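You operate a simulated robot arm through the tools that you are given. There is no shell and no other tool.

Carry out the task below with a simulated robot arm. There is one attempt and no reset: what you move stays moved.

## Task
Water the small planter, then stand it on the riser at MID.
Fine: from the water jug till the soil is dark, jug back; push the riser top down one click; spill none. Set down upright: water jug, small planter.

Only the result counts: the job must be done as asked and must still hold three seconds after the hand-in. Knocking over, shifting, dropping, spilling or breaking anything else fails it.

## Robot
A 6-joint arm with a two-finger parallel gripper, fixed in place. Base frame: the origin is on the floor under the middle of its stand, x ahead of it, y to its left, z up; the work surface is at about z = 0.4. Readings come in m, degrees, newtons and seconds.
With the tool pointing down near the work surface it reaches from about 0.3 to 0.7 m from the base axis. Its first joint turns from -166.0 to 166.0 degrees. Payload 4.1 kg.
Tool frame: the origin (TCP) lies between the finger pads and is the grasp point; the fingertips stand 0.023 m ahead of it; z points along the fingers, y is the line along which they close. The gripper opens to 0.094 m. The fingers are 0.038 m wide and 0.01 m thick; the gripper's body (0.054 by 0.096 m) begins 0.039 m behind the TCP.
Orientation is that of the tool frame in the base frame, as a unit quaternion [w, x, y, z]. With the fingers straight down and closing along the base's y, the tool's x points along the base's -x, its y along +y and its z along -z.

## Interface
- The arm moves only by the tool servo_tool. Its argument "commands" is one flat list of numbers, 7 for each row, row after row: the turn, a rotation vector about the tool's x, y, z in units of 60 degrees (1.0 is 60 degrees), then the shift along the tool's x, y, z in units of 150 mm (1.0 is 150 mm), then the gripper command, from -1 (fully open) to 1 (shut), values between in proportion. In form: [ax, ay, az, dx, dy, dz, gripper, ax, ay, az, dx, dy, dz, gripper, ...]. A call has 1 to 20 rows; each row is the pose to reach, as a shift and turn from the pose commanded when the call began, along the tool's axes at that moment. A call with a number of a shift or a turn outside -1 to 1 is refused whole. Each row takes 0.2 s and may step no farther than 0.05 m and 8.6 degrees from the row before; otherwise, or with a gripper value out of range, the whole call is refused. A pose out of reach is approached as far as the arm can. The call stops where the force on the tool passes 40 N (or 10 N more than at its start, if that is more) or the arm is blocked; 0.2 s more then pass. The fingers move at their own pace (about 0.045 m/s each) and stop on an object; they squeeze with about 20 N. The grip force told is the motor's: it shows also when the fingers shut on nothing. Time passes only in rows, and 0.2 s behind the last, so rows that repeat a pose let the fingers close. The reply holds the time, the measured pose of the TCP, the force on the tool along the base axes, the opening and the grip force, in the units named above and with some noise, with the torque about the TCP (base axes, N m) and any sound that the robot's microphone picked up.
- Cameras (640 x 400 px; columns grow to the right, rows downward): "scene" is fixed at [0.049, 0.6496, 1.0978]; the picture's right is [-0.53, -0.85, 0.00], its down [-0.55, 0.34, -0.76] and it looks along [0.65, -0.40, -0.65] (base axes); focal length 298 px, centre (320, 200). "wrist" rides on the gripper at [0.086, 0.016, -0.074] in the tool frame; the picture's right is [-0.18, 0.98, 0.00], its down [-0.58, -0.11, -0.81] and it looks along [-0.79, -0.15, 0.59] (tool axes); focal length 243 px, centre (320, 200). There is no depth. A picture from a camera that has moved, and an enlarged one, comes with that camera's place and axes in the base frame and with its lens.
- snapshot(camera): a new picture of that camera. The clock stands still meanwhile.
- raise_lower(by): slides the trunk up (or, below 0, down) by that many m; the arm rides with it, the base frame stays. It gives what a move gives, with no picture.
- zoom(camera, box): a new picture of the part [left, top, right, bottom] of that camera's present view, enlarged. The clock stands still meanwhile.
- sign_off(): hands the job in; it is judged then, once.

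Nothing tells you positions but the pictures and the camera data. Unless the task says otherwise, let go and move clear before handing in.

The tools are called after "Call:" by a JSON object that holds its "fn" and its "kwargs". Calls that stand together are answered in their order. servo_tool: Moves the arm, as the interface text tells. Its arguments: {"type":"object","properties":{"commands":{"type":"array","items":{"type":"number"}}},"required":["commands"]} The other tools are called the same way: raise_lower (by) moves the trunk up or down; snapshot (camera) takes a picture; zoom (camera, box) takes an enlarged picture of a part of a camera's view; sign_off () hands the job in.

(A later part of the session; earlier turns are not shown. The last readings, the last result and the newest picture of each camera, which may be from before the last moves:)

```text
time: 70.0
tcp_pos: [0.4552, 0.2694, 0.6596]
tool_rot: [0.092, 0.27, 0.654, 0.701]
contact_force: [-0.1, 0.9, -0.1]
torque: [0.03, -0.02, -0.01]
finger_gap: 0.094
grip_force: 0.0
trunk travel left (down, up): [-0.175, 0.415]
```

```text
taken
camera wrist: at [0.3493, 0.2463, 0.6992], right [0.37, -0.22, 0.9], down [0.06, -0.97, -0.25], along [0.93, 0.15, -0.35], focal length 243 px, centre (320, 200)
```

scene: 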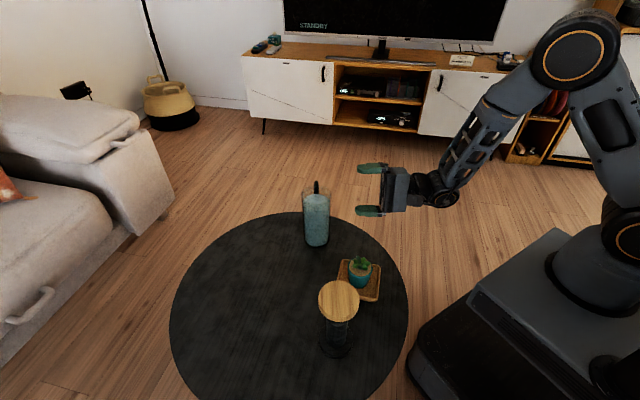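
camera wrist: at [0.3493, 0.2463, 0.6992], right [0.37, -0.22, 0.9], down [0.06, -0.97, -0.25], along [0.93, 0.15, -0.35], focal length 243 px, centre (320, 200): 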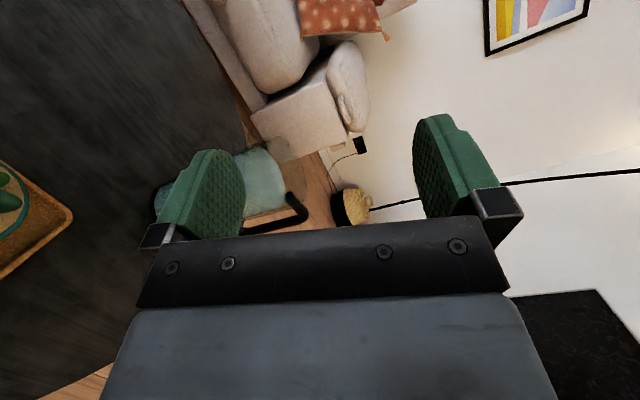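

The roll reaches 75° at the pour position, plenty. Rolling back and going to the pre-grasp spot beside the jug.

Call:
{"fn": "servo_tool", "kwargs": {"commands": [0, 0, 0.125, -0.08, -0.03, -0.005, -1, 0, 0, 0.25, -0.161, -0.06, -0.01, -1, 0, 0, 0.375, -0.241, -0.091, -0.015, -1, 0, 0, 0.5, -0.321, -0.121, -0.02, -1, 0, 0, 0.625, -0.402, -0.151, -0.026, -1, 0, 0, 0.75, -0.482, -0.181, -0.031, -1, 0, 0, 0.875, -0.563, -0.212, -0.036, -1, 0, 0, 1.0, -0.643, -0.242, -0.041, -1]}}

Call:
{"fn": "servo_tool", "kwargs": {"commands": [0, 0, 0.125, 0, 0, 0, -1, 0, 0, 0.25, 0, 0, 0, -1, 0, 0, 0.25, 0, 0, 0, -1]}}

Call:
{"fn": "snapshot", "kwargs": {"camera": "wrist"}}

Call:
{"fn": "zoom", "kwargs": {"camera": "scene", "box": [270, 140, 430, 260]}}

```text
time: 71.8
tcp_pos: [0.5248, 0.2217, 0.6011]
tool_rot: [-0.271, 0.561, 0.43, 0.653]
contact_force: [0.3, 0.4, 0.4]
torque: [-0.02, -0.01, 0.0]
finger_gap: 0.0939
grip_force: 0.0
trunk travel left (down, up): [-0.175, 0.415]
```

```text
time: 72.6
tcp_pos: [0.5241, 0.2214, 0.6006]
tool_rot: [-0.354, 0.612, 0.353, 0.612]
contact_force: [0.0, 0.4, 0.9]
torque: [-0.01, 0.02, -0.01]
finger_gap: 0.0938
grip_force: 0.1
trunk travel left (down, up): [-0.175, 0.415]
```

```text
taken
camera wrist: at [0.5014, 0.1505, 0.6878], right [0.85, -0.49, -0.19], down [-0.5, -0.64, -0.58], along [0.17, 0.59, -0.79], focal length 243 px, centre (320, 200)
```

wrist: 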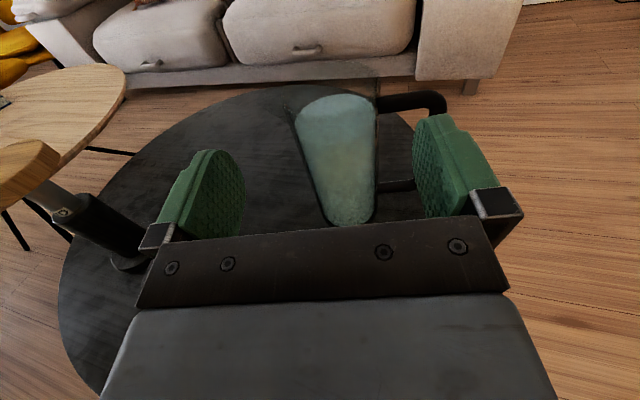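

```text
3.33 times, centred on (350, 200) of scene
camera zoom: at [0.049, 0.6496, 1.0978], right [-0.53, -0.85, 0.0], down [-0.55, 0.34, -0.76], along [0.65, -0.4, -0.65], focal length 993 px, centre (220, 200)
```

zoom: 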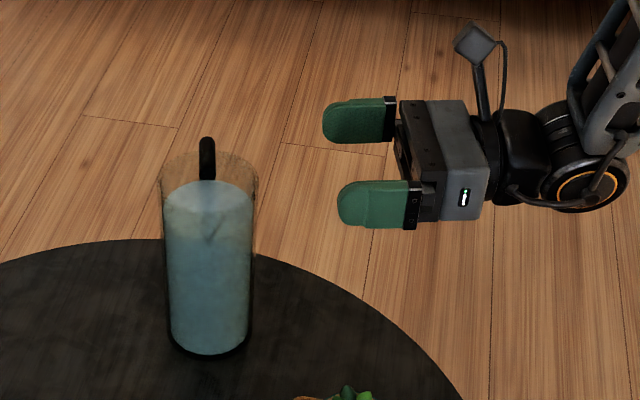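

Call:
{"fn": "zoom", "kwargs": {"camera": "wrist", "box": [260, 70, 460, 230]}}

Call:
{"fn": "zoom", "kwargs": {"camera": "wrist", "box": [40, 180, 110, 240]}}

```text
2.50 times, centred on (360, 150) of wrist
camera zoom: at [0.5014, 0.1505, 0.6878], right [0.85, -0.49, -0.19], down [-0.5, -0.64, -0.58], along [0.17, 0.59, -0.79], focal length 606 px, centre (220, 325)
```

zoom: 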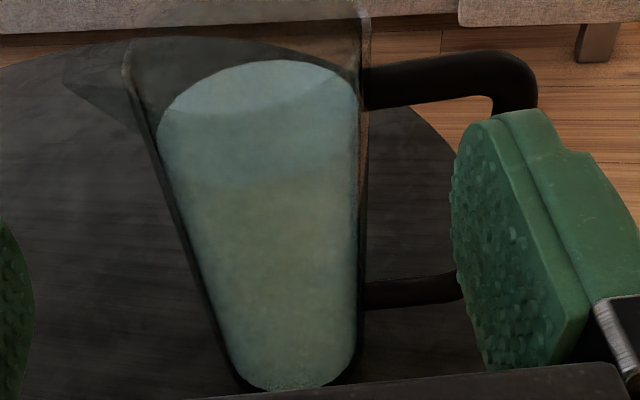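

```text
6.67 times, centred on (75, 210) of wrist
camera zoom: at [0.5014, 0.1505, 0.6878], right [0.85, -0.49, -0.19], down [-0.5, -0.64, -0.58], along [0.17, 0.59, -0.79], focal length 1618 px, centre (1953, 133)
```

zoom: 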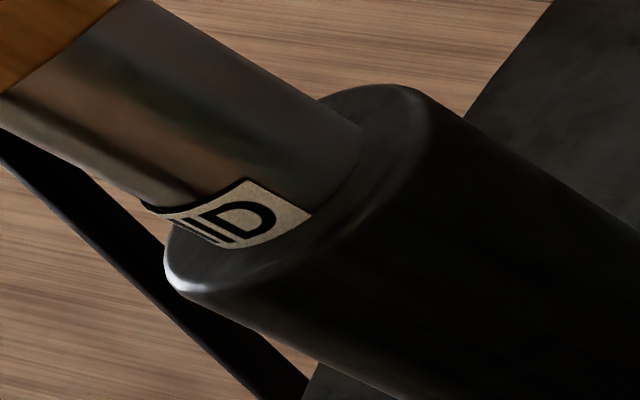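

MID is confirmed on the stem. The jug axis lies about 5 mm toward the handle side of my line; I'll shift and lower to grip height (fingers just below handle bar and spout root).

Call:
{"fn": "servo_tool", "kwargs": {"commands": [0, 0, 0, -0.12, 0.01, 0, -1, 0, 0, 0, -0.24, 0.02, 0, -1, 0, 0, 0, -0.36, 0.03, 0, -1, 0, 0, 0, -0.484, 0.037, 0, -1, 0, 0, 0, -0.484, 0.037, 0, -1]}}

Call:
{"fn": "snapshot", "kwargs": {"camera": "wrist"}}

Call:
{"fn": "zoom", "kwargs": {"camera": "scene", "box": [270, 160, 430, 280]}}

```text
time: 73.8
tcp_pos: [0.5275, 0.2182, 0.5277]
tool_rot: [-0.354, 0.612, 0.353, 0.613]
contact_force: [0.1, 0.1, -0.7]
torque: [0.01, 0.02, 0.05]
finger_gap: 0.094
grip_force: 0.0
trunk travel left (down, up): [-0.175, 0.415]
```

```text
taken
camera wrist: at [0.5051, 0.147, 0.6157], right [0.85, -0.49, -0.18], down [-0.5, -0.64, -0.58], along [0.17, 0.59, -0.79], focal length 243 px, centre (320, 200)
```

wrist: 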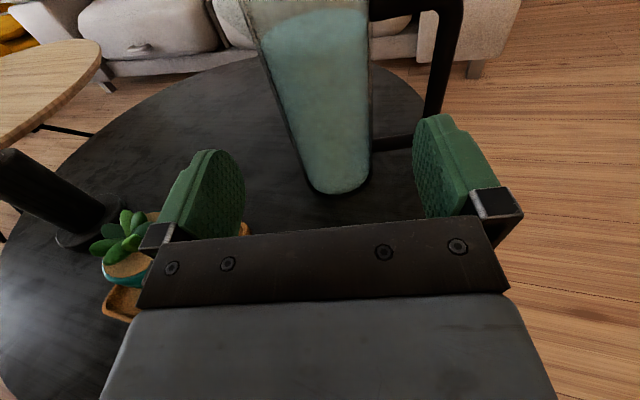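

```text
3.33 times, centred on (350, 220) of scene
camera zoom: at [0.049, 0.6496, 1.0978], right [-0.53, -0.85, 0.0], down [-0.55, 0.34, -0.76], along [0.65, -0.4, -0.65], focal length 993 px, centre (220, 133)
```

zoom: 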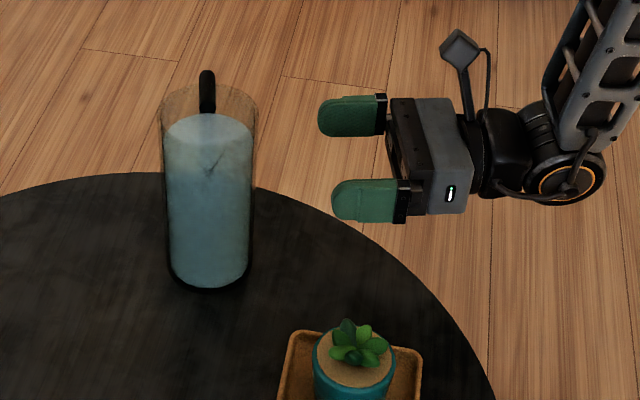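

Lateral alignment is within ~2 mm. I'll go in a bit lower (to stay clear of handle bar and spout) and advance most of the way.

Call:
{"fn": "servo_tool", "kwargs": {"commands": [0, 0, 0, -0.087, 0.007, 0, -1, 0, 0, 0, -0.087, 0.007, 0.12, -1, 0, 0, 0, -0.087, 0.007, 0.24, -1, 0, 0, 0, -0.087, 0.007, 0.36, -1, 0, 0, 0, -0.087, 0.007, 0.46, -1, 0, 0, 0, -0.087, 0.007, 0.533, -1, 0, 0, 0, -0.087, 0.007, 0.533, -1]}}

Call:
{"fn": "snapshot", "kwargs": {"camera": "wrist"}}

Call:
{"fn": "zoom", "kwargs": {"camera": "scene", "box": [270, 160, 398, 256]}}

```text
time: 75.4
tcp_pos: [0.571, 0.2881, 0.5149]
tool_rot: [-0.354, 0.613, 0.354, 0.611]
contact_force: [0.1, 0.1, -0.5]
torque: [-0.03, 0.02, 0.02]
finger_gap: 0.094
grip_force: 0.0
trunk travel left (down, up): [-0.175, 0.415]
```

```text
taken
camera wrist: at [0.5478, 0.2166, 0.6023], right [0.85, -0.49, -0.18], down [-0.5, -0.64, -0.58], along [0.17, 0.59, -0.79], focal length 243 px, centre (320, 200)
```

wrist: 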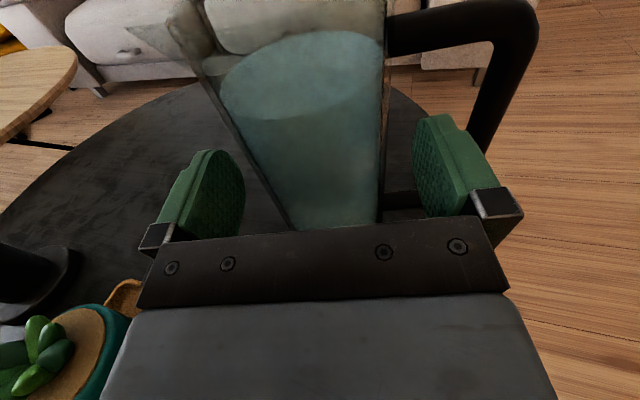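

```text
4.17 times, centred on (334, 208) of scene
camera zoom: at [0.049, 0.6496, 1.0978], right [-0.53, -0.85, 0.0], down [-0.55, 0.34, -0.76], along [0.65, -0.4, -0.65], focal length 1241 px, centre (262, 167)
```

zoom: 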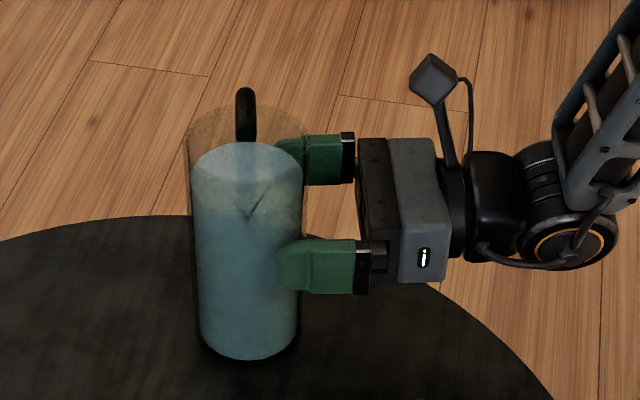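

Aligned. Advancing the last 3 cm so the fingers sit around the body, one inside the handle loop.

Call:
{"fn": "servo_tool", "kwargs": {"commands": [0, 0, 0, 0, 0, 0.06, -1, 0, 0, 0, 0, 0, 0.12, -1, 0, 0, 0, 0, 0, 0.17, -1, 0, 0, 0, 0, 0, 0.213, -1, 0, 0, 0, 0, 0, 0.213, -1]}}

Call:
{"fn": "snapshot", "kwargs": {"camera": "wrist"}}

Call:
{"fn": "zoom", "kwargs": {"camera": "scene", "box": [270, 160, 398, 256]}}

```text
time: 76.6
tcp_pos: [0.5863, 0.3165, 0.5146]
tool_rot: [-0.353, 0.612, 0.353, 0.613]
contact_force: [0.5, 0.0, -0.1]
torque: [-0.03, 0.03, 0.0]
finger_gap: 0.0939
grip_force: 0.1
trunk travel left (down, up): [-0.175, 0.415]
```

```text
taken
camera wrist: at [0.5637, 0.2448, 0.6026], right [0.85, -0.49, -0.18], down [-0.5, -0.64, -0.58], along [0.17, 0.59, -0.79], focal length 243 px, centre (320, 200)
```

wrist: 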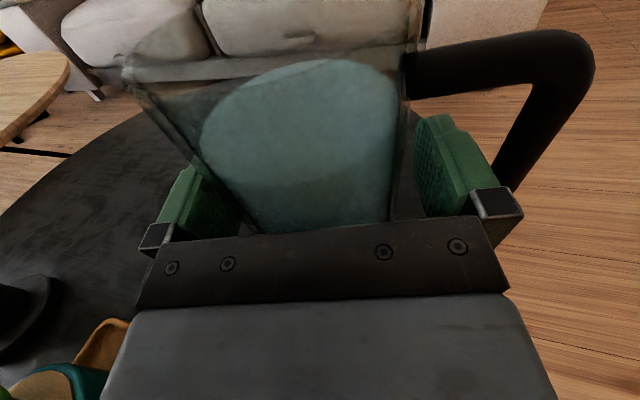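

```text
4.17 times, centred on (334, 208) of scene
camera zoom: at [0.049, 0.6496, 1.0978], right [-0.53, -0.85, 0.0], down [-0.55, 0.34, -0.76], along [0.65, -0.4, -0.65], focal length 1241 px, centre (262, 167)
```

zoom: 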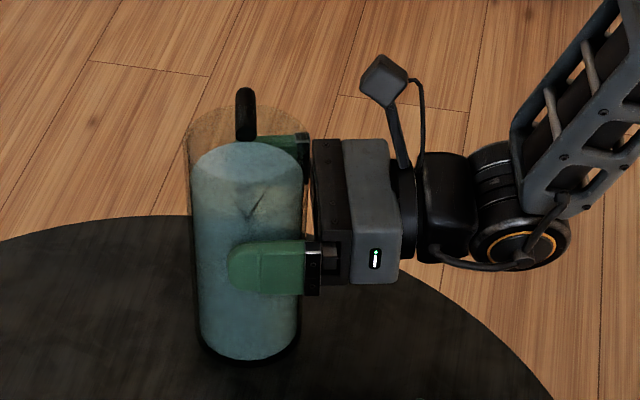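

In position. Raising slightly under the handle/spout, then closing.

Call:
{"fn": "servo_tool", "kwargs": {"commands": [0, 0, 0, 0.02, 0, 0, -1, 0, 0, 0, 0.047, 0, 0, -1, 0, 0, 0, 0.047, 0, 0, -1]}}

Call:
{"fn": "servo_tool", "kwargs": {"commands": [0, 0, 0, 0, 0, 0, 1, 0, 0, 0, 0, 0, 0, 1, 0, 0, 0, 0, 0, 0, 1, 0, 0, 0, 0, 0, 0, 1]}}

Call:
{"fn": "zoom", "kwargs": {"camera": "scene", "box": [290, 170, 370, 230]}}

Call:
{"fn": "snapshot", "kwargs": {"camera": "wrist"}}

```text
time: 77.4
tcp_pos: [0.5859, 0.316, 0.5233]
tool_rot: [-0.353, 0.613, 0.353, 0.612]
contact_force: [-0.6, -0.2, -0.4]
torque: [0.06, 0.0, -0.02]
finger_gap: 0.0942
grip_force: 0.0
trunk travel left (down, up): [-0.175, 0.415]
```

```text
time: 78.4
tcp_pos: [0.586, 0.3158, 0.5218]
tool_rot: [-0.354, 0.612, 0.354, 0.612]
contact_force: [-2.2, 2.5, 0.6]
torque: [0.23, 0.06, 0.1]
finger_gap: 0.0823
grip_force: 19.5
trunk travel left (down, up): [-0.175, 0.415]
```

```text
6.67 times, centred on (330, 200) of scene
camera zoom: at [0.049, 0.6496, 1.0978], right [-0.53, -0.85, 0.0], down [-0.55, 0.34, -0.76], along [0.65, -0.4, -0.65], focal length 1985 px, centre (253, 200)
```

zoom: 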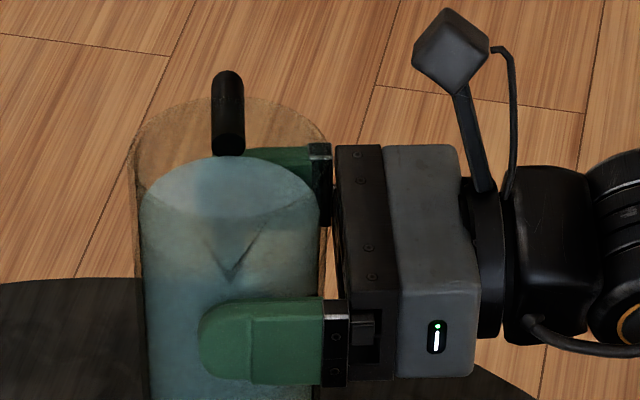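

```text
taken
camera wrist: at [0.5627, 0.2451, 0.6095], right [0.85, -0.49, -0.18], down [-0.5, -0.64, -0.58], along [0.17, 0.59, -0.79], focal length 243 px, centre (320, 200)
```

wrist: 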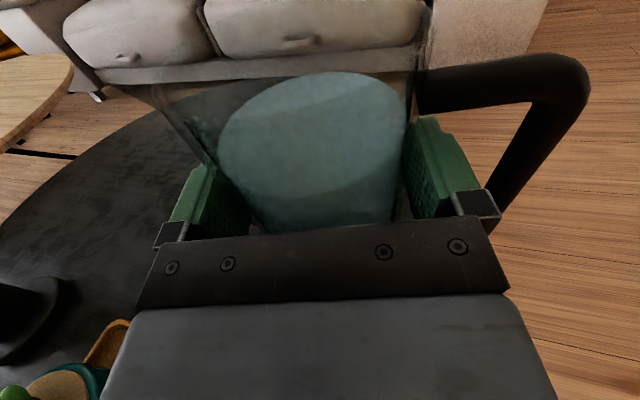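

Grip closed at 0.082 m. Lifting slowly by 1.5 cm.

Call:
{"fn": "servo_tool", "kwargs": {"commands": [0, 0, 0, 0.01, 0, 0, 1, 0, 0, 0, 0.025, 0, 0, 1, 0, 0, 0, 0.045, 0, 0, 1, 0, 0, 0, 0.065, 0, 0, 1, 0, 0, 0, 0.085, 0, 0, 1, 0, 0, 0, 0.095, 0, 0, 1, 0, 0, 0, 0.1, 0, 0, 1, 0, 0, 0, 0.1, 0, 0, 1]}}

Call:
{"fn": "zoom", "kwargs": {"camera": "scene", "box": [270, 160, 398, 256]}}

Call:
{"fn": "zoom", "kwargs": {"camera": "scene", "box": [290, 170, 370, 230]}}

```text
time: 80.2
tcp_pos: [0.586, 0.3166, 0.5356]
tool_rot: [-0.353, 0.613, 0.353, 0.612]
contact_force: [0.7, 0.8, -10.3]
torque: [-0.01, 0.06, 0.0]
finger_gap: 0.0829
grip_force: 20.3
trunk travel left (down, up): [-0.175, 0.415]
```

```text
4.17 times, centred on (334, 208) of scene
camera zoom: at [0.049, 0.6496, 1.0978], right [-0.53, -0.85, 0.0], down [-0.55, 0.34, -0.76], along [0.65, -0.4, -0.65], focal length 1241 px, centre (262, 167)
```

zoom: 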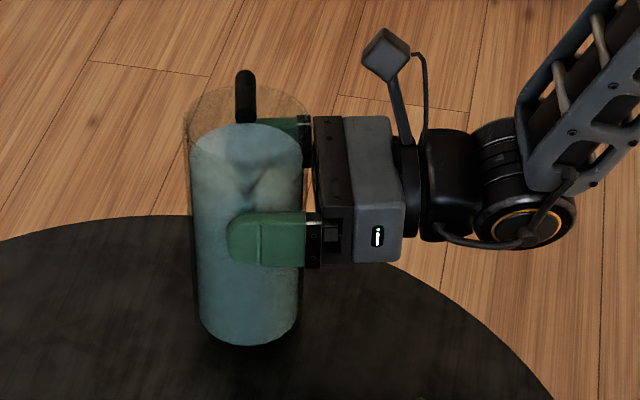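

```text
6.67 times, centred on (330, 200) of scene
camera zoom: at [0.049, 0.6496, 1.0978], right [-0.53, -0.85, 0.0], down [-0.55, 0.34, -0.76], along [0.65, -0.4, -0.65], focal length 1985 px, centre (253, 200)
```

zoom: 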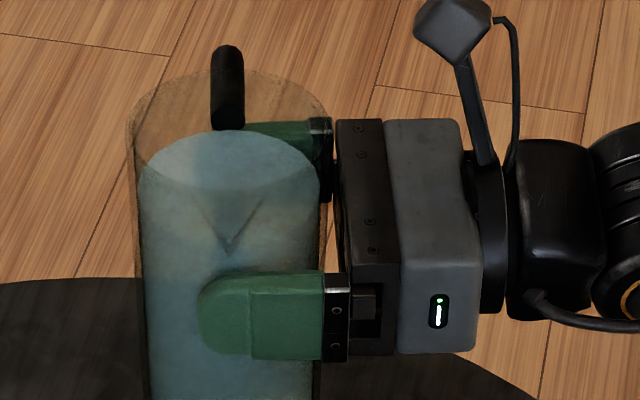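

Held without slip so far. I'll hold still 3 s to check for creep.

Call:
{"fn": "servo_tool", "kwargs": {"commands": [0, 0, 0, 0, 0, 0, 1, 0, 0, 0, 0, 0, 0, 1, 0, 0, 0, 0, 0, 0, 1, 0, 0, 0, 0, 0, 0, 1, 0, 0, 0, 0, 0, 0, 1, 0, 0, 0, 0, 0, 0, 1, 0, 0, 0, 0, 0, 0, 1, 0, 0, 0, 0, 0, 0, 1, 0, 0, 0, 0, 0, 0, 1, 0, 0, 0, 0, 0, 0, 1, 0, 0, 0, 0, 0, 0, 1, 0, 0, 0, 0, 0, 0, 1, 0, 0, 0, 0, 0, 0, 1, 0, 0, 0, 0, 0, 0, 1, 0, 0, 0, 0, 0, 0, 1]}}

Call:
{"fn": "zoom", "kwargs": {"camera": "scene", "box": [290, 170, 370, 230]}}

```text
time: 83.4
tcp_pos: [0.5854, 0.3169, 0.5363]
tool_rot: [-0.354, 0.613, 0.354, 0.612]
contact_force: [-0.4, -0.4, -10.3]
torque: [-0.01, 0.08, 0.0]
finger_gap: 0.0827
grip_force: 20.2
trunk travel left (down, up): [-0.175, 0.415]
```

```text
6.67 times, centred on (330, 200) of scene
camera zoom: at [0.049, 0.6496, 1.0978], right [-0.53, -0.85, 0.0], down [-0.55, 0.34, -0.76], along [0.65, -0.4, -0.65], focal length 1985 px, centre (253, 200)
```

zoom: 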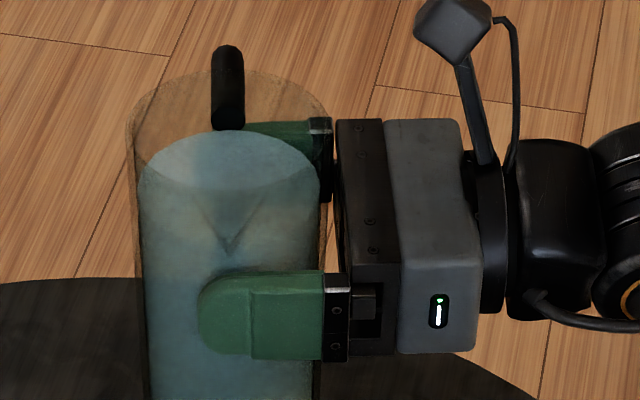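

No creep. Lifting further, slowly.

Call:
{"fn": "servo_tool", "kwargs": {"commands": [0, 0, 0, 0.013, 0, 0, 1, 0, 0, 0, 0.04, 0, 0, 1, 0, 0, 0, 0.08, 0, 0, 1, 0, 0, 0, 0.127, 0, 0, 1, 0, 0, 0, 0.173, 0, 0, 1, 0, 0, 0, 0.22, 0, 0, 1, 0, 0, 0, 0.26, 0, 0, 1, 0, 0, 0, 0.287, 0, 0, 1, 0, 0, 0, 0.3, 0, 0, 1, 0, 0, 0, 0.3, 0, 0, 1]}}

Call:
{"fn": "zoom", "kwargs": {"camera": "scene", "box": [270, 140, 398, 236]}}

```text
time: 85.6
tcp_pos: [0.5876, 0.3161, 0.5805]
tool_rot: [-0.353, 0.613, 0.353, 0.612]
contact_force: [-0.4, 0.2, -10.2]
torque: [-0.07, 0.1, 0.01]
finger_gap: 0.0826
grip_force: 20.3
trunk travel left (down, up): [-0.175, 0.415]
```

```text
4.17 times, centred on (334, 188) of scene
camera zoom: at [0.049, 0.6496, 1.0978], right [-0.53, -0.85, 0.0], down [-0.55, 0.34, -0.76], along [0.65, -0.4, -0.65], focal length 1241 px, centre (262, 250)
```

zoom: 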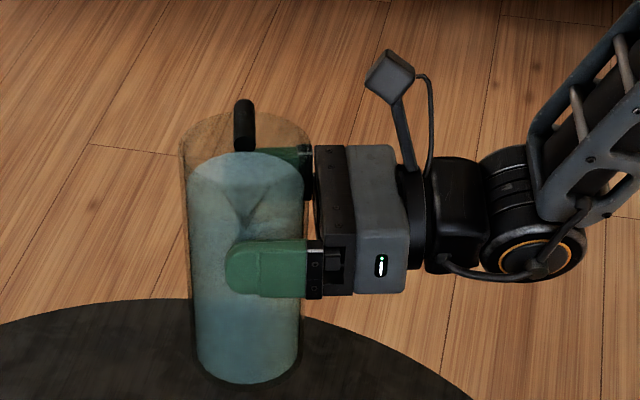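

Still secure. Translating slowly toward the planter, first half.

Call:
{"fn": "servo_tool", "kwargs": {"commands": [0, 0, 0, 0, -0.005, -0.008, 1, 0, 0, 0, 0, -0.015, -0.024, 1, 0, 0, 0, 0, -0.033, -0.053, 1, 0, 0, 0, 0, -0.058, -0.092, 1, 0, 0, 0, 0, -0.09, -0.142, 1, 0, 0, 0, 0, -0.125, -0.197, 1, 0, 0, 0, 0, -0.16, -0.252, 1, 0, 0, 0, 0, -0.19, -0.3, 1, 0, 0, 0, 0, -0.212, -0.334, 1, 0, 0, 0, 0, -0.224, -0.353, 1, 0, 0, 0, 0, -0.228, -0.36, 1, 0, 0, 0, 0, -0.228, -0.36, 1]}}

Call:
{"fn": "zoom", "kwargs": {"camera": "scene", "box": [270, 160, 430, 280]}}

```text
time: 88.2
tcp_pos: [0.5297, 0.2851, 0.5812]
tool_rot: [-0.354, 0.612, 0.354, 0.612]
contact_force: [0.1, -0.8, -9.9]
torque: [-0.09, 0.1, 0.02]
finger_gap: 0.0824
grip_force: 20.4
trunk travel left (down, up): [-0.175, 0.415]
```

```text
3.33 times, centred on (350, 220) of scene
camera zoom: at [0.049, 0.6496, 1.0978], right [-0.53, -0.85, 0.0], down [-0.55, 0.34, -0.76], along [0.65, -0.4, -0.65], focal length 993 px, centre (220, 133)
```

zoom: 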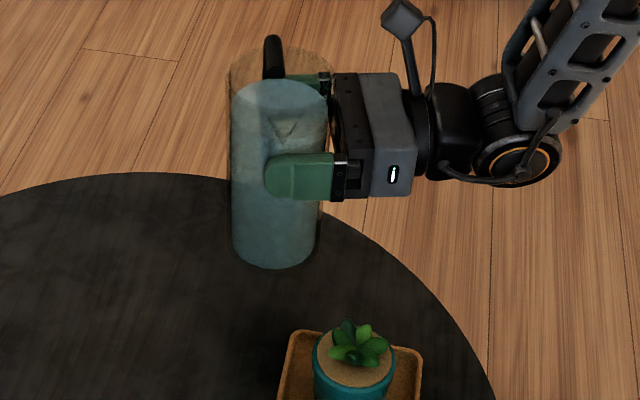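

Half way, all stable. Second half to the pour position.

Call:
{"fn": "servo_tool", "kwargs": {"commands": [0, 0, 0, 0, -0.005, -0.008, 1, 0, 0, 0, 0, -0.015, -0.024, 1, 0, 0, 0, 0, -0.033, -0.053, 1, 0, 0, 0, 0, -0.058, -0.092, 1, 0, 0, 0, 0, -0.09, -0.142, 1, 0, 0, 0, 0, -0.125, -0.197, 1, 0, 0, 0, 0, -0.16, -0.252, 1, 0, 0, 0, 0, -0.19, -0.3, 1, 0, 0, 0, 0, -0.212, -0.334, 1, 0, 0, 0, 0, -0.224, -0.353, 1, 0, 0, 0, 0, -0.228, -0.36, 1, 0, 0, 0, 0, -0.228, -0.36, 1]}}

Call:
{"fn": "snapshot", "kwargs": {"camera": "scene"}}

Call:
{"fn": "snapshot", "kwargs": {"camera": "wrist"}}

Call:
{"fn": "zoom", "kwargs": {"camera": "scene", "box": [290, 180, 418, 300]}}

```text
time: 90.8
tcp_pos: [0.4729, 0.2548, 0.5802]
tool_rot: [-0.354, 0.612, 0.354, 0.613]
contact_force: [-0.3, -0.2, -10.4]
torque: [-0.05, 0.07, 0.01]
finger_gap: 0.0827
grip_force: 19.9
trunk travel left (down, up): [-0.175, 0.415]
```

```text
taken
```

scene: 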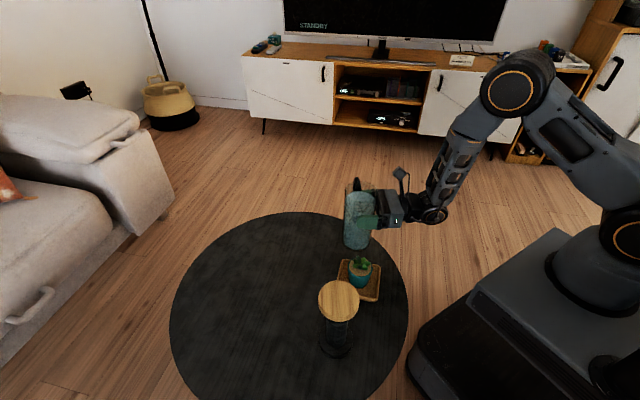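

```text
taken
camera wrist: at [0.4495, 0.1846, 0.6693], right [0.85, -0.49, -0.18], down [-0.5, -0.64, -0.58], along [0.17, 0.59, -0.79], focal length 243 px, centre (320, 200)
```

wrist: 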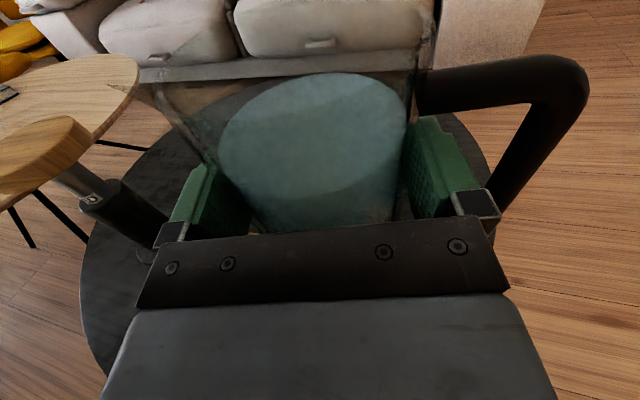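

```text
3.33 times, centred on (354, 240) of scene
camera zoom: at [0.049, 0.6496, 1.0978], right [-0.53, -0.85, 0.0], down [-0.55, 0.34, -0.76], along [0.65, -0.4, -0.65], focal length 993 px, centre (207, 67)
```

zoom: 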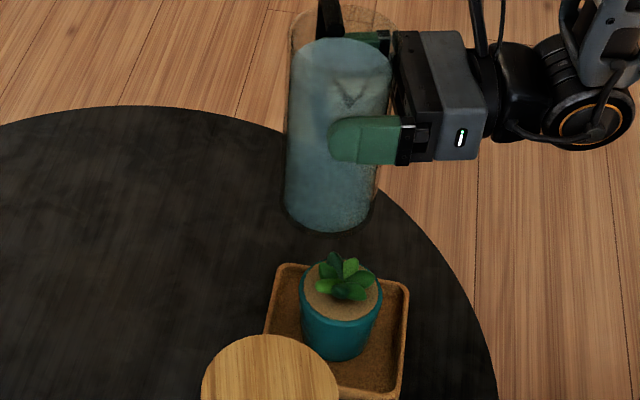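

The jug is beside the planter. I'll lower a little and tilt to 15° (below pour threshold) to check the spout alignment.

Call:
{"fn": "servo_tool", "kwargs": {"commands": [0, 0, -0.015, -0.01, 0, 0, 1, 0, 0, -0.045, -0.03, 0, 0, 1, 0, 0, -0.08, -0.055, 0, 0, 1, 0, 0, -0.12, -0.08, 0, 0, 1, 0, 0, -0.16, -0.105, 0, 0, 1, 0, 0, -0.2, -0.123, 0, 0, 1, 0, 0, -0.235, -0.133, 0, 0, 1, 0, 0, -0.25, -0.133, 0, 0, 1, 0, 0, -0.25, -0.133, 0, 0, 1]}}

Call:
{"fn": "zoom", "kwargs": {"camera": "scene", "box": [300, 180, 428, 300]}}

Call:
{"fn": "snapshot", "kwargs": {"camera": "wrist"}}

```text
time: 92.8
tcp_pos: [0.4733, 0.2571, 0.5605]
tool_rot: [-0.271, 0.561, 0.431, 0.652]
contact_force: [0.2, 0.5, -11.1]
torque: [-0.02, 0.14, 0.0]
finger_gap: 0.0826
grip_force: 20.3
trunk travel left (down, up): [-0.175, 0.415]
```

```text
3.33 times, centred on (364, 240) of scene
camera zoom: at [0.049, 0.6496, 1.0978], right [-0.53, -0.85, 0.0], down [-0.55, 0.34, -0.76], along [0.65, -0.4, -0.65], focal length 993 px, centre (173, 67)
```

zoom: 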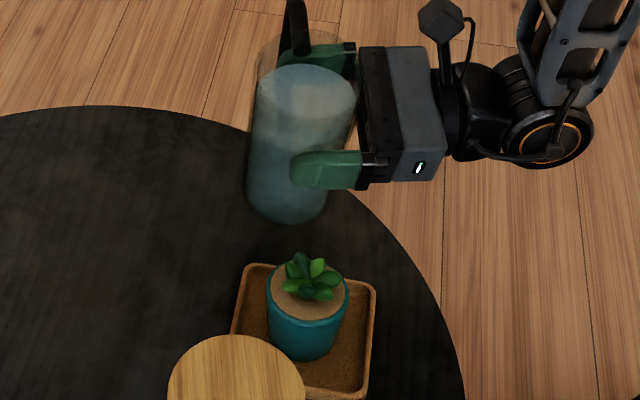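

```text
taken
camera wrist: at [0.43, 0.1967, 0.6501], right [0.86, -0.5, 0.08], down [-0.36, -0.72, -0.59], along [0.35, 0.48, -0.8], focal length 243 px, centre (320, 200)
```

wrist: 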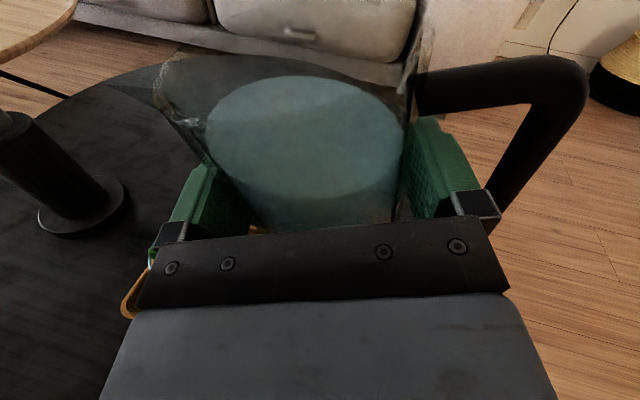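

Spout alignment looks right. Tilting further in small steps while watching for the stream.

Call:
{"fn": "servo_tool", "kwargs": {"commands": [0, 0, -0.03, 0, 0, 0, 1, 0, 0, -0.06, 0, 0, 0, 1, 0, 0, -0.083, 0, 0, 0, 1, 0, 0, -0.083, 0, 0, 0, 1]}}

Call:
{"fn": "zoom", "kwargs": {"camera": "scene", "box": [320, 200, 416, 290]}}

Call:
{"fn": "zoom", "kwargs": {"camera": "wrist", "box": [120, 30, 460, 240]}}

```text
time: 93.8
tcp_pos: [0.4738, 0.2554, 0.5615]
tool_rot: [-0.242, 0.542, 0.455, 0.664]
contact_force: [-1.3, 0.3, -10.1]
torque: [0.16, 0.4, 0.07]
finger_gap: 0.0827
grip_force: 19.9
trunk travel left (down, up): [-0.175, 0.415]
```

```text
4.44 times, centred on (368, 245) of scene
camera zoom: at [0.049, 0.6496, 1.0978], right [-0.53, -0.85, 0.0], down [-0.55, 0.34, -0.76], along [0.65, -0.4, -0.65], focal length 1324 px, centre (107, 0)
```

zoom: 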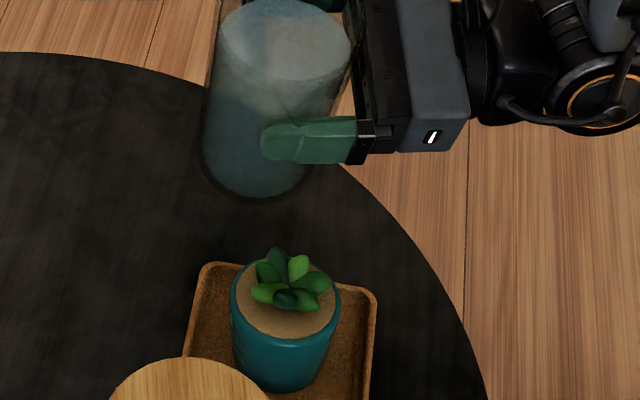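

```text
1.88 times, centred on (290, 135) of wrist
camera zoom: at [0.4239, 0.2002, 0.6492], right [0.85, -0.49, 0.16], down [-0.32, -0.75, -0.58], along [0.41, 0.45, -0.8], focal length 457 px, centre (376, 322)
```

zoom: 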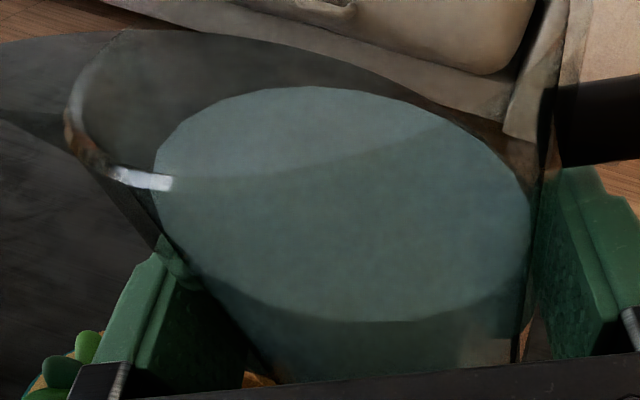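

Call:
{"fn": "servo_tool", "kwargs": {"commands": [0, 0, 0, 0, 0, 0, 1, 0, 0, 0, 0, 0, 0, 1]}}

Call:
{"fn": "snapshot", "kwargs": {"camera": "wrist"}}

```text
time: 94.4
tcp_pos: [0.4741, 0.2557, 0.5611]
tool_rot: [-0.241, 0.542, 0.455, 0.664]
contact_force: [0.5, -0.1, -9.8]
torque: [0.0, 0.17, 0.02]
finger_gap: 0.0828
grip_force: 19.7
trunk travel left (down, up): [-0.175, 0.415]
```

```text
taken
camera wrist: at [0.4239, 0.2002, 0.6492], right [0.85, -0.49, 0.16], down [-0.32, -0.75, -0.58], along [0.41, 0.45, -0.8], focal length 243 px, centre (320, 200)
```

wrist: 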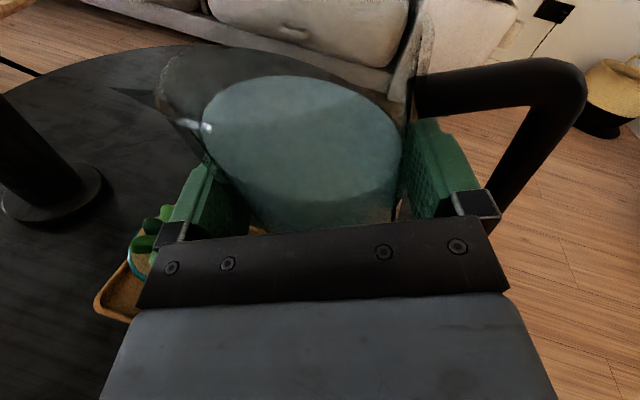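

Stable at 20°. Continuing to 24°, then further.

Call:
{"fn": "servo_tool", "kwargs": {"commands": [0, 0, -0.025, 0, 0, 0, 1, 0, 0, -0.05, 0, 0, 0, 1, 0, 0, -0.067, 0, 0, 0, 1, 0, 0, -0.067, 0, 0, 0, 1]}}

Call:
{"fn": "zoom", "kwargs": {"camera": "scene", "box": [320, 200, 416, 290]}}

Call:
{"fn": "zoom", "kwargs": {"camera": "wrist", "box": [120, 30, 460, 240]}}

```text
time: 95.4
tcp_pos: [0.4738, 0.2568, 0.5612]
tool_rot: [-0.219, 0.526, 0.474, 0.672]
contact_force: [0.5, 0.6, -10.4]
torque: [-0.04, 0.16, 0.02]
finger_gap: 0.0829
grip_force: 19.9
trunk travel left (down, up): [-0.175, 0.415]
```

```text
4.44 times, centred on (368, 245) of scene
camera zoom: at [0.049, 0.6496, 1.0978], right [-0.53, -0.85, 0.0], down [-0.55, 0.34, -0.76], along [0.65, -0.4, -0.65], focal length 1324 px, centre (107, 0)
```

zoom: 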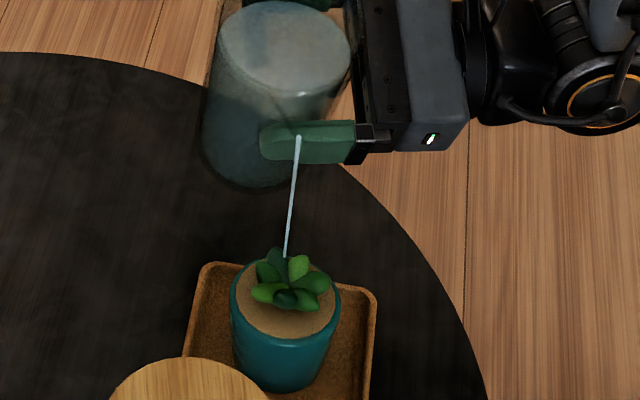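

```text
1.88 times, centred on (290, 135) of wrist
camera zoom: at [0.4189, 0.2033, 0.6481], right [0.84, -0.49, 0.23], down [-0.28, -0.77, -0.57], along [0.46, 0.42, -0.79], focal length 457 px, centre (376, 322)
```

zoom: 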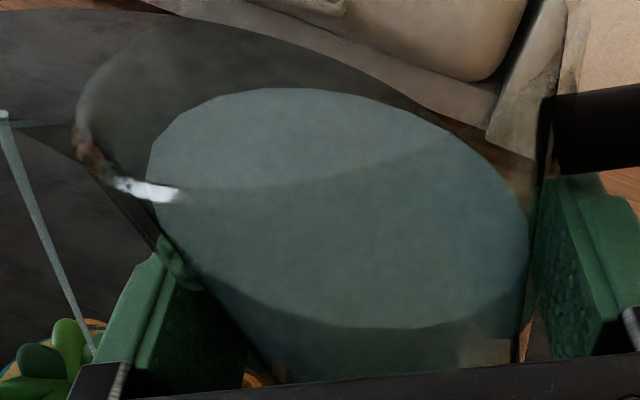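

A thin stream has started and falls straight into the pot. I'll hold and watch the soil.

Call:
{"fn": "servo_tool", "kwargs": {"commands": [0, 0, 0, 0, 0, 0, 1, 0, 0, 0, 0, 0, 0, 1, 0, 0, 0, 0, 0, 0, 1, 0, 0, 0, 0, 0, 0, 1]}}

Call:
{"fn": "zoom", "kwargs": {"camera": "scene", "box": [320, 200, 416, 290]}}

```text
time: 96.4
tcp_pos: [0.4734, 0.2555, 0.5613]
tool_rot: [-0.219, 0.525, 0.474, 0.672]
contact_force: [0.0, -0.4, -9.4]
torque: [0.02, 0.15, -0.02]
finger_gap: 0.083
grip_force: 19.5
trunk travel left (down, up): [-0.175, 0.415]
```

```text
4.44 times, centred on (368, 245) of scene
camera zoom: at [0.049, 0.6496, 1.0978], right [-0.53, -0.85, 0.0], down [-0.55, 0.34, -0.76], along [0.65, -0.4, -0.65], focal length 1324 px, centre (107, 0)
```

zoom: 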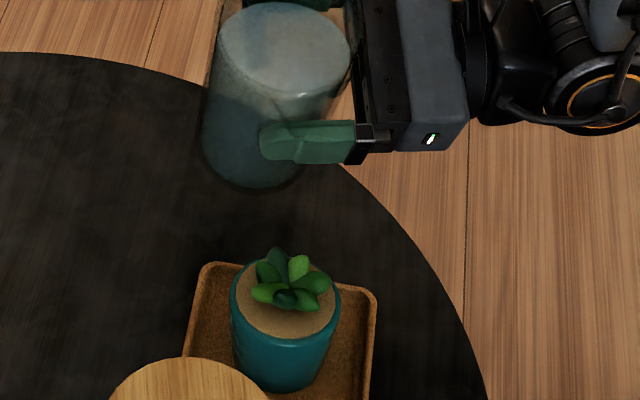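

The stream stopped at this tilt; soil still light. Tilting 2.5° more.

Call:
{"fn": "servo_tool", "kwargs": {"commands": [0, 0, -0.02, 0, 0, 0, 1, 0, 0, -0.042, 0, 0, 0, 1, 0, 0, -0.042, 0, 0, 0, 1]}}

Call:
{"fn": "zoom", "kwargs": {"camera": "scene", "box": [320, 200, 416, 290]}}

```text
time: 97.2
tcp_pos: [0.4729, 0.2565, 0.5621]
tool_rot: [-0.204, 0.515, 0.485, 0.677]
contact_force: [0.3, -0.8, -10.8]
torque: [0.02, 0.15, 0.0]
finger_gap: 0.083
grip_force: 19.4
trunk travel left (down, up): [-0.175, 0.415]
```

```text
4.44 times, centred on (368, 245) of scene
camera zoom: at [0.049, 0.6496, 1.0978], right [-0.53, -0.85, 0.0], down [-0.55, 0.34, -0.76], along [0.65, -0.4, -0.65], focal length 1324 px, centre (107, 0)
```

zoom: 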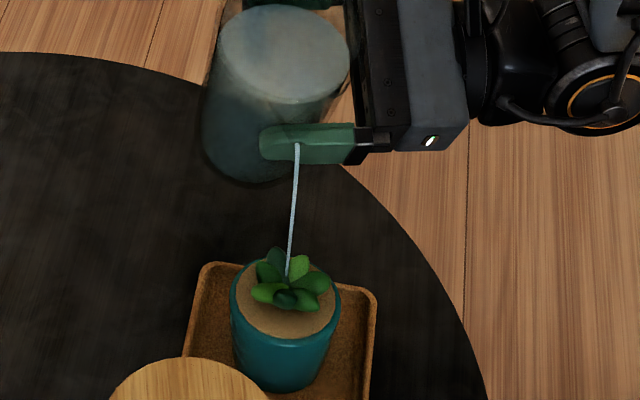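

Call:
{"fn": "servo_tool", "kwargs": {"commands": [0, 0, 0, 0, 0, 0, 1, 0, 0, 0, 0, 0, 0, 1]}}

Call:
{"fn": "zoom", "kwargs": {"camera": "scene", "box": [320, 200, 416, 290]}}

```text
time: 97.8
tcp_pos: [0.4728, 0.2564, 0.5621]
tool_rot: [-0.204, 0.515, 0.485, 0.677]
contact_force: [0.4, -1.0, -9.9]
torque: [0.02, 0.23, 0.04]
finger_gap: 0.0826
grip_force: 19.7
trunk travel left (down, up): [-0.175, 0.415]
```

```text
4.44 times, centred on (368, 245) of scene
camera zoom: at [0.049, 0.6496, 1.0978], right [-0.53, -0.85, 0.0], down [-0.55, 0.34, -0.76], along [0.65, -0.4, -0.65], focal length 1324 px, centre (107, 0)
```

zoom: 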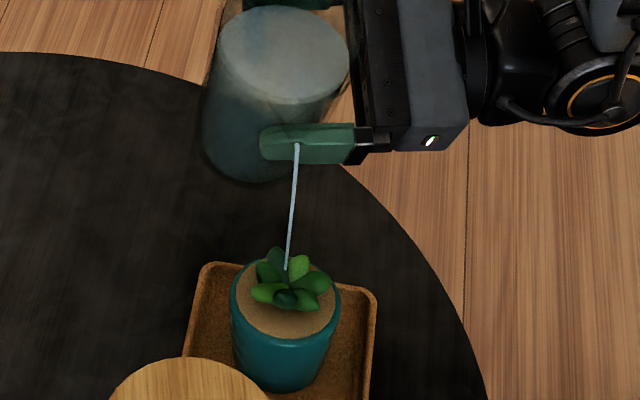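

Soil still light. Adding a bit more tilt and holding.

Call:
{"fn": "servo_tool", "kwargs": {"commands": [0, 0, 0, 0, 0, 0, 1, 0, 0, -0.02, 0, 0, 0, 1, 0, 0, -0.042, 0, 0, 0, 1, 0, 0, -0.042, 0, 0, 0, 1]}}

Call:
{"fn": "zoom", "kwargs": {"camera": "scene", "box": [320, 200, 416, 290]}}

```text
time: 98.8
tcp_pos: [0.4742, 0.2573, 0.5623]
tool_rot: [-0.189, 0.504, 0.496, 0.681]
contact_force: [-0.2, -0.3, -10.6]
torque: [0.03, 0.23, 0.01]
finger_gap: 0.0828
grip_force: 20.0
trunk travel left (down, up): [-0.175, 0.415]
```

```text
4.44 times, centred on (368, 245) of scene
camera zoom: at [0.049, 0.6496, 1.0978], right [-0.53, -0.85, 0.0], down [-0.55, 0.34, -0.76], along [0.65, -0.4, -0.65], focal length 1324 px, centre (107, 0)
```

zoom: 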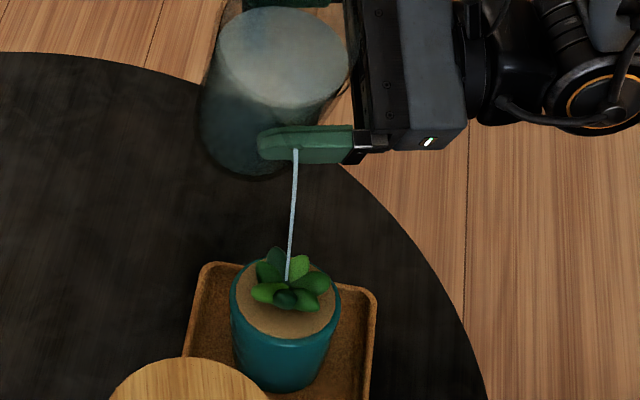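

Call:
{"fn": "servo_tool", "kwargs": {"commands": [0, 0, 0, 0, 0, 0, 1, 0, 0, 0, 0, 0, 0, 1, 0, 0, 0, 0, 0, 0, 1]}}

Call:
{"fn": "zoom", "kwargs": {"camera": "scene", "box": [350, 230, 398, 290]}}

```text
time: 99.6
tcp_pos: [0.4734, 0.2577, 0.5619]
tool_rot: [-0.188, 0.504, 0.496, 0.681]
contact_force: [0.3, 1.1, -9.9]
torque: [0.02, 0.21, -0.01]
finger_gap: 0.0829
grip_force: 20.3
trunk travel left (down, up): [-0.175, 0.415]
```

```text
6.67 times, centred on (374, 260) of scene
camera zoom: at [0.049, 0.6496, 1.0978], right [-0.53, -0.85, 0.0], down [-0.55, 0.34, -0.76], along [0.65, -0.4, -0.65], focal length 1985 px, centre (-40, -200)
```

zoom: 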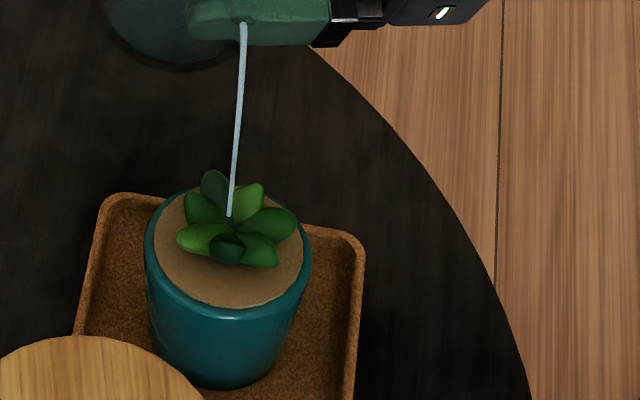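

Call:
{"fn": "servo_tool", "kwargs": {"commands": [0, 0, -0.02, 0, 0, 0, 1, 0, 0, -0.033, 0, 0, 0, 1, 0, 0, -0.033, 0, 0, 0, 1, 0, 0, -0.033, 0, 0, 0, 1, 0, 0, -0.033, 0, 0, 0, 1]}}

Call:
{"fn": "zoom", "kwargs": {"camera": "scene", "box": [350, 230, 398, 290]}}

```text
time: 100.8
tcp_pos: [0.4732, 0.2566, 0.5616]
tool_rot: [-0.177, 0.496, 0.504, 0.684]
contact_force: [-0.6, -0.5, -10.1]
torque: [0.05, 0.22, -0.02]
finger_gap: 0.0829
grip_force: 20.1
trunk travel left (down, up): [-0.175, 0.415]
```

```text
6.67 times, centred on (374, 260) of scene
camera zoom: at [0.049, 0.6496, 1.0978], right [-0.53, -0.85, 0.0], down [-0.55, 0.34, -0.76], along [0.65, -0.4, -0.65], focal length 1985 px, centre (-40, -200)
```

zoom: 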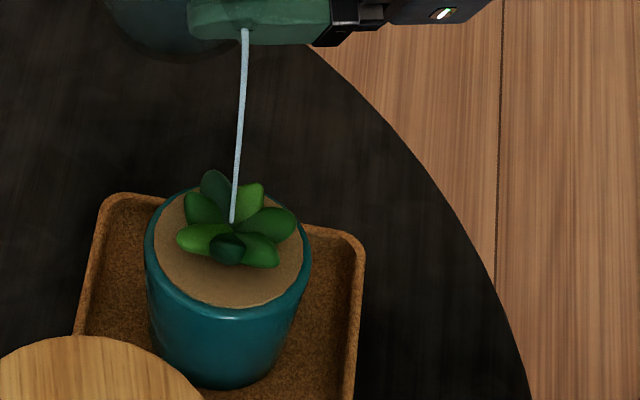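

Call:
{"fn": "servo_tool", "kwargs": {"commands": [0, 0, 0, 0, 0, 0, 1, 0, 0, 0, 0, 0, 0, 1, 0, 0, 0, 0, 0, 0, 1, 0, 0, 0, 0, 0, 0, 1, 0, 0, 0, 0, 0, 0, 1]}}

Call:
{"fn": "zoom", "kwargs": {"camera": "scene", "box": [350, 230, 398, 290]}}

```text
time: 102.0
tcp_pos: [0.4722, 0.2571, 0.562]
tool_rot: [-0.177, 0.496, 0.504, 0.684]
contact_force: [-0.2, 0.2, -9.7]
torque: [0.02, 0.23, 0.01]
finger_gap: 0.0828
grip_force: 20.4
trunk travel left (down, up): [-0.175, 0.415]
```

```text
6.67 times, centred on (374, 260) of scene
camera zoom: at [0.049, 0.6496, 1.0978], right [-0.53, -0.85, 0.0], down [-0.55, 0.34, -0.76], along [0.65, -0.4, -0.65], focal length 1985 px, centre (-40, -200)
```

zoom: 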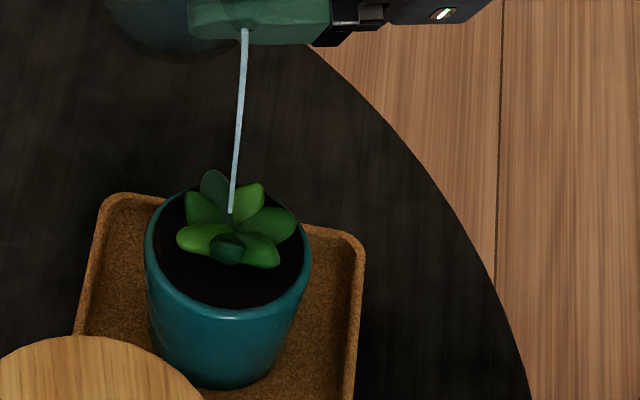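

The soil is dark now. Rolling the jug back upright at once.

Call:
{"fn": "servo_tool", "kwargs": {"commands": [0, 0, 0.08, 0, 0, 0, 1, 0, 0, 0.16, 0, 0, 0, 1, 0, 0, 0.24, 0, 0, 0, 1, 0, 0, 0.32, 0, 0, 0, 1, 0, 0, 0.39, 0, 0, 0, 1, 0, 0, 0.45, 0, 0, 0, 1, 0, 0, 0.49, 0, 0, 0, 1, 0, 0, 0.517, 0, 0, 0, 1, 0, 0, 0.517, 0, 0, 0, 1]}}

Call:
{"fn": "zoom", "kwargs": {"camera": "scene", "box": [300, 180, 428, 300]}}

Call:
{"fn": "snapshot", "kwargs": {"camera": "wrist"}}

```text
time: 104.0
tcp_pos: [0.4725, 0.2575, 0.5617]
tool_rot: [-0.353, 0.613, 0.353, 0.612]
contact_force: [-0.4, 0.0, -8.8]
torque: [-0.06, 0.08, -0.04]
finger_gap: 0.0829
grip_force: 20.2
trunk travel left (down, up): [-0.175, 0.415]
```

```text
3.33 times, centred on (364, 240) of scene
camera zoom: at [0.049, 0.6496, 1.0978], right [-0.53, -0.85, 0.0], down [-0.55, 0.34, -0.76], along [0.65, -0.4, -0.65], focal length 993 px, centre (173, 67)
```

zoom: 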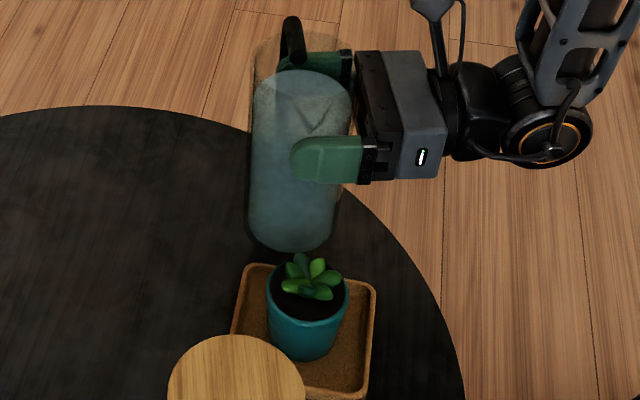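

```text
taken
camera wrist: at [0.45, 0.186, 0.6495], right [0.85, -0.49, -0.18], down [-0.5, -0.64, -0.58], along [0.17, 0.59, -0.79], focal length 243 px, centre (320, 200)
```

wrist: 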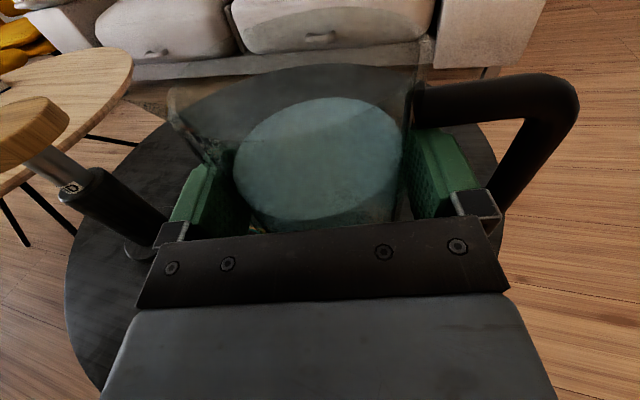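

Jug upright again, weight down to ~9 N, planter soil dark and no spill visible. Carrying the jug back to its place slowly.

Call:
{"fn": "servo_tool", "kwargs": {"commands": [0, 0, 0, 0.01, 0.005, 0.007, 1, 0, 0, 0, 0.03, 0.014, 0.022, 1, 0, 0, 0, 0.06, 0.033, 0.052, 1, 0, 0, 0, 0.09, 0.056, 0.089, 1, 0, 0, 0, 0.12, 0.089, 0.141, 1, 0, 0, 0, 0.15, 0.126, 0.2, 1, 0, 0, 0, 0.167, 0.168, 0.267, 1, 0, 0, 0, 0.167, 0.21, 0.333, 1, 0, 0, 0, 0.167, 0.252, 0.4, 1, 0, 0, 0, 0.167, 0.294, 0.467, 1, 0, 0, 0, 0.167, 0.336, 0.534, 1, 0, 0, 0, 0.167, 0.374, 0.593, 1, 0, 0, 0, 0.167, 0.406, 0.645, 1, 0, 0, 0, 0.167, 0.434, 0.689, 1, 0, 0, 0, 0.167, 0.453, 0.719, 1, 0, 0, 0, 0.167, 0.462, 0.734, 1, 0, 0, 0, 0.167, 0.467, 0.741, 1, 0, 0, 0, 0.167, 0.467, 0.741, 1]}}

Call:
{"fn": "zoom", "kwargs": {"camera": "scene", "box": [270, 150, 398, 246]}}

Call:
{"fn": "snapshot", "kwargs": {"camera": "wrist"}}

```text
time: 107.8
tcp_pos: [0.5902, 0.319, 0.5859]
tool_rot: [-0.353, 0.613, 0.354, 0.612]
contact_force: [0.3, 0.9, -9.7]
torque: [-0.08, 0.09, 0.02]
finger_gap: 0.0824
grip_force: 20.1
trunk travel left (down, up): [-0.175, 0.415]
```

```text
4.17 times, centred on (334, 198) of scene
camera zoom: at [0.049, 0.6496, 1.0978], right [-0.53, -0.85, 0.0], down [-0.55, 0.34, -0.76], along [0.65, -0.4, -0.65], focal length 1241 px, centre (262, 208)
```

zoom: 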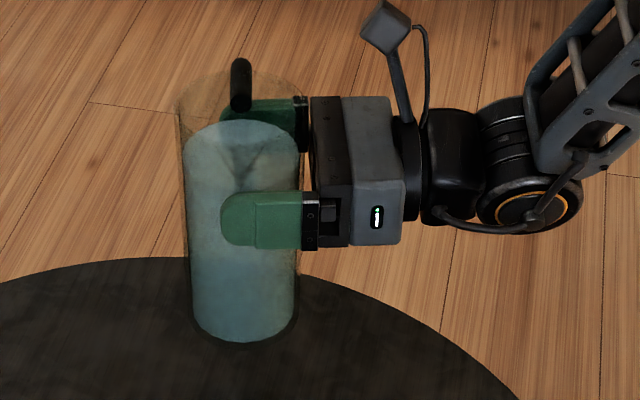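

```text
taken
camera wrist: at [0.5667, 0.2467, 0.6742], right [0.85, -0.49, -0.18], down [-0.5, -0.64, -0.58], along [0.17, 0.59, -0.79], focal length 243 px, centre (320, 200)
```

wrist: 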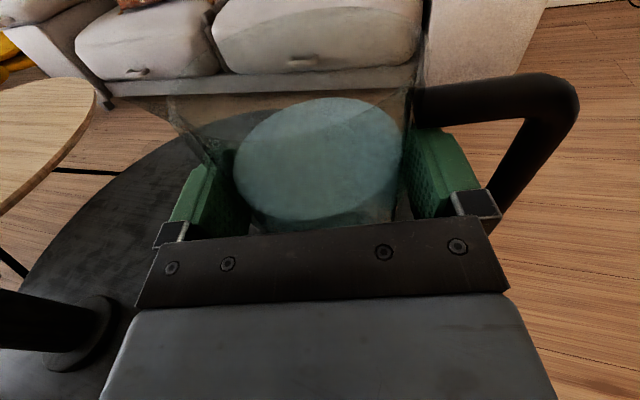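

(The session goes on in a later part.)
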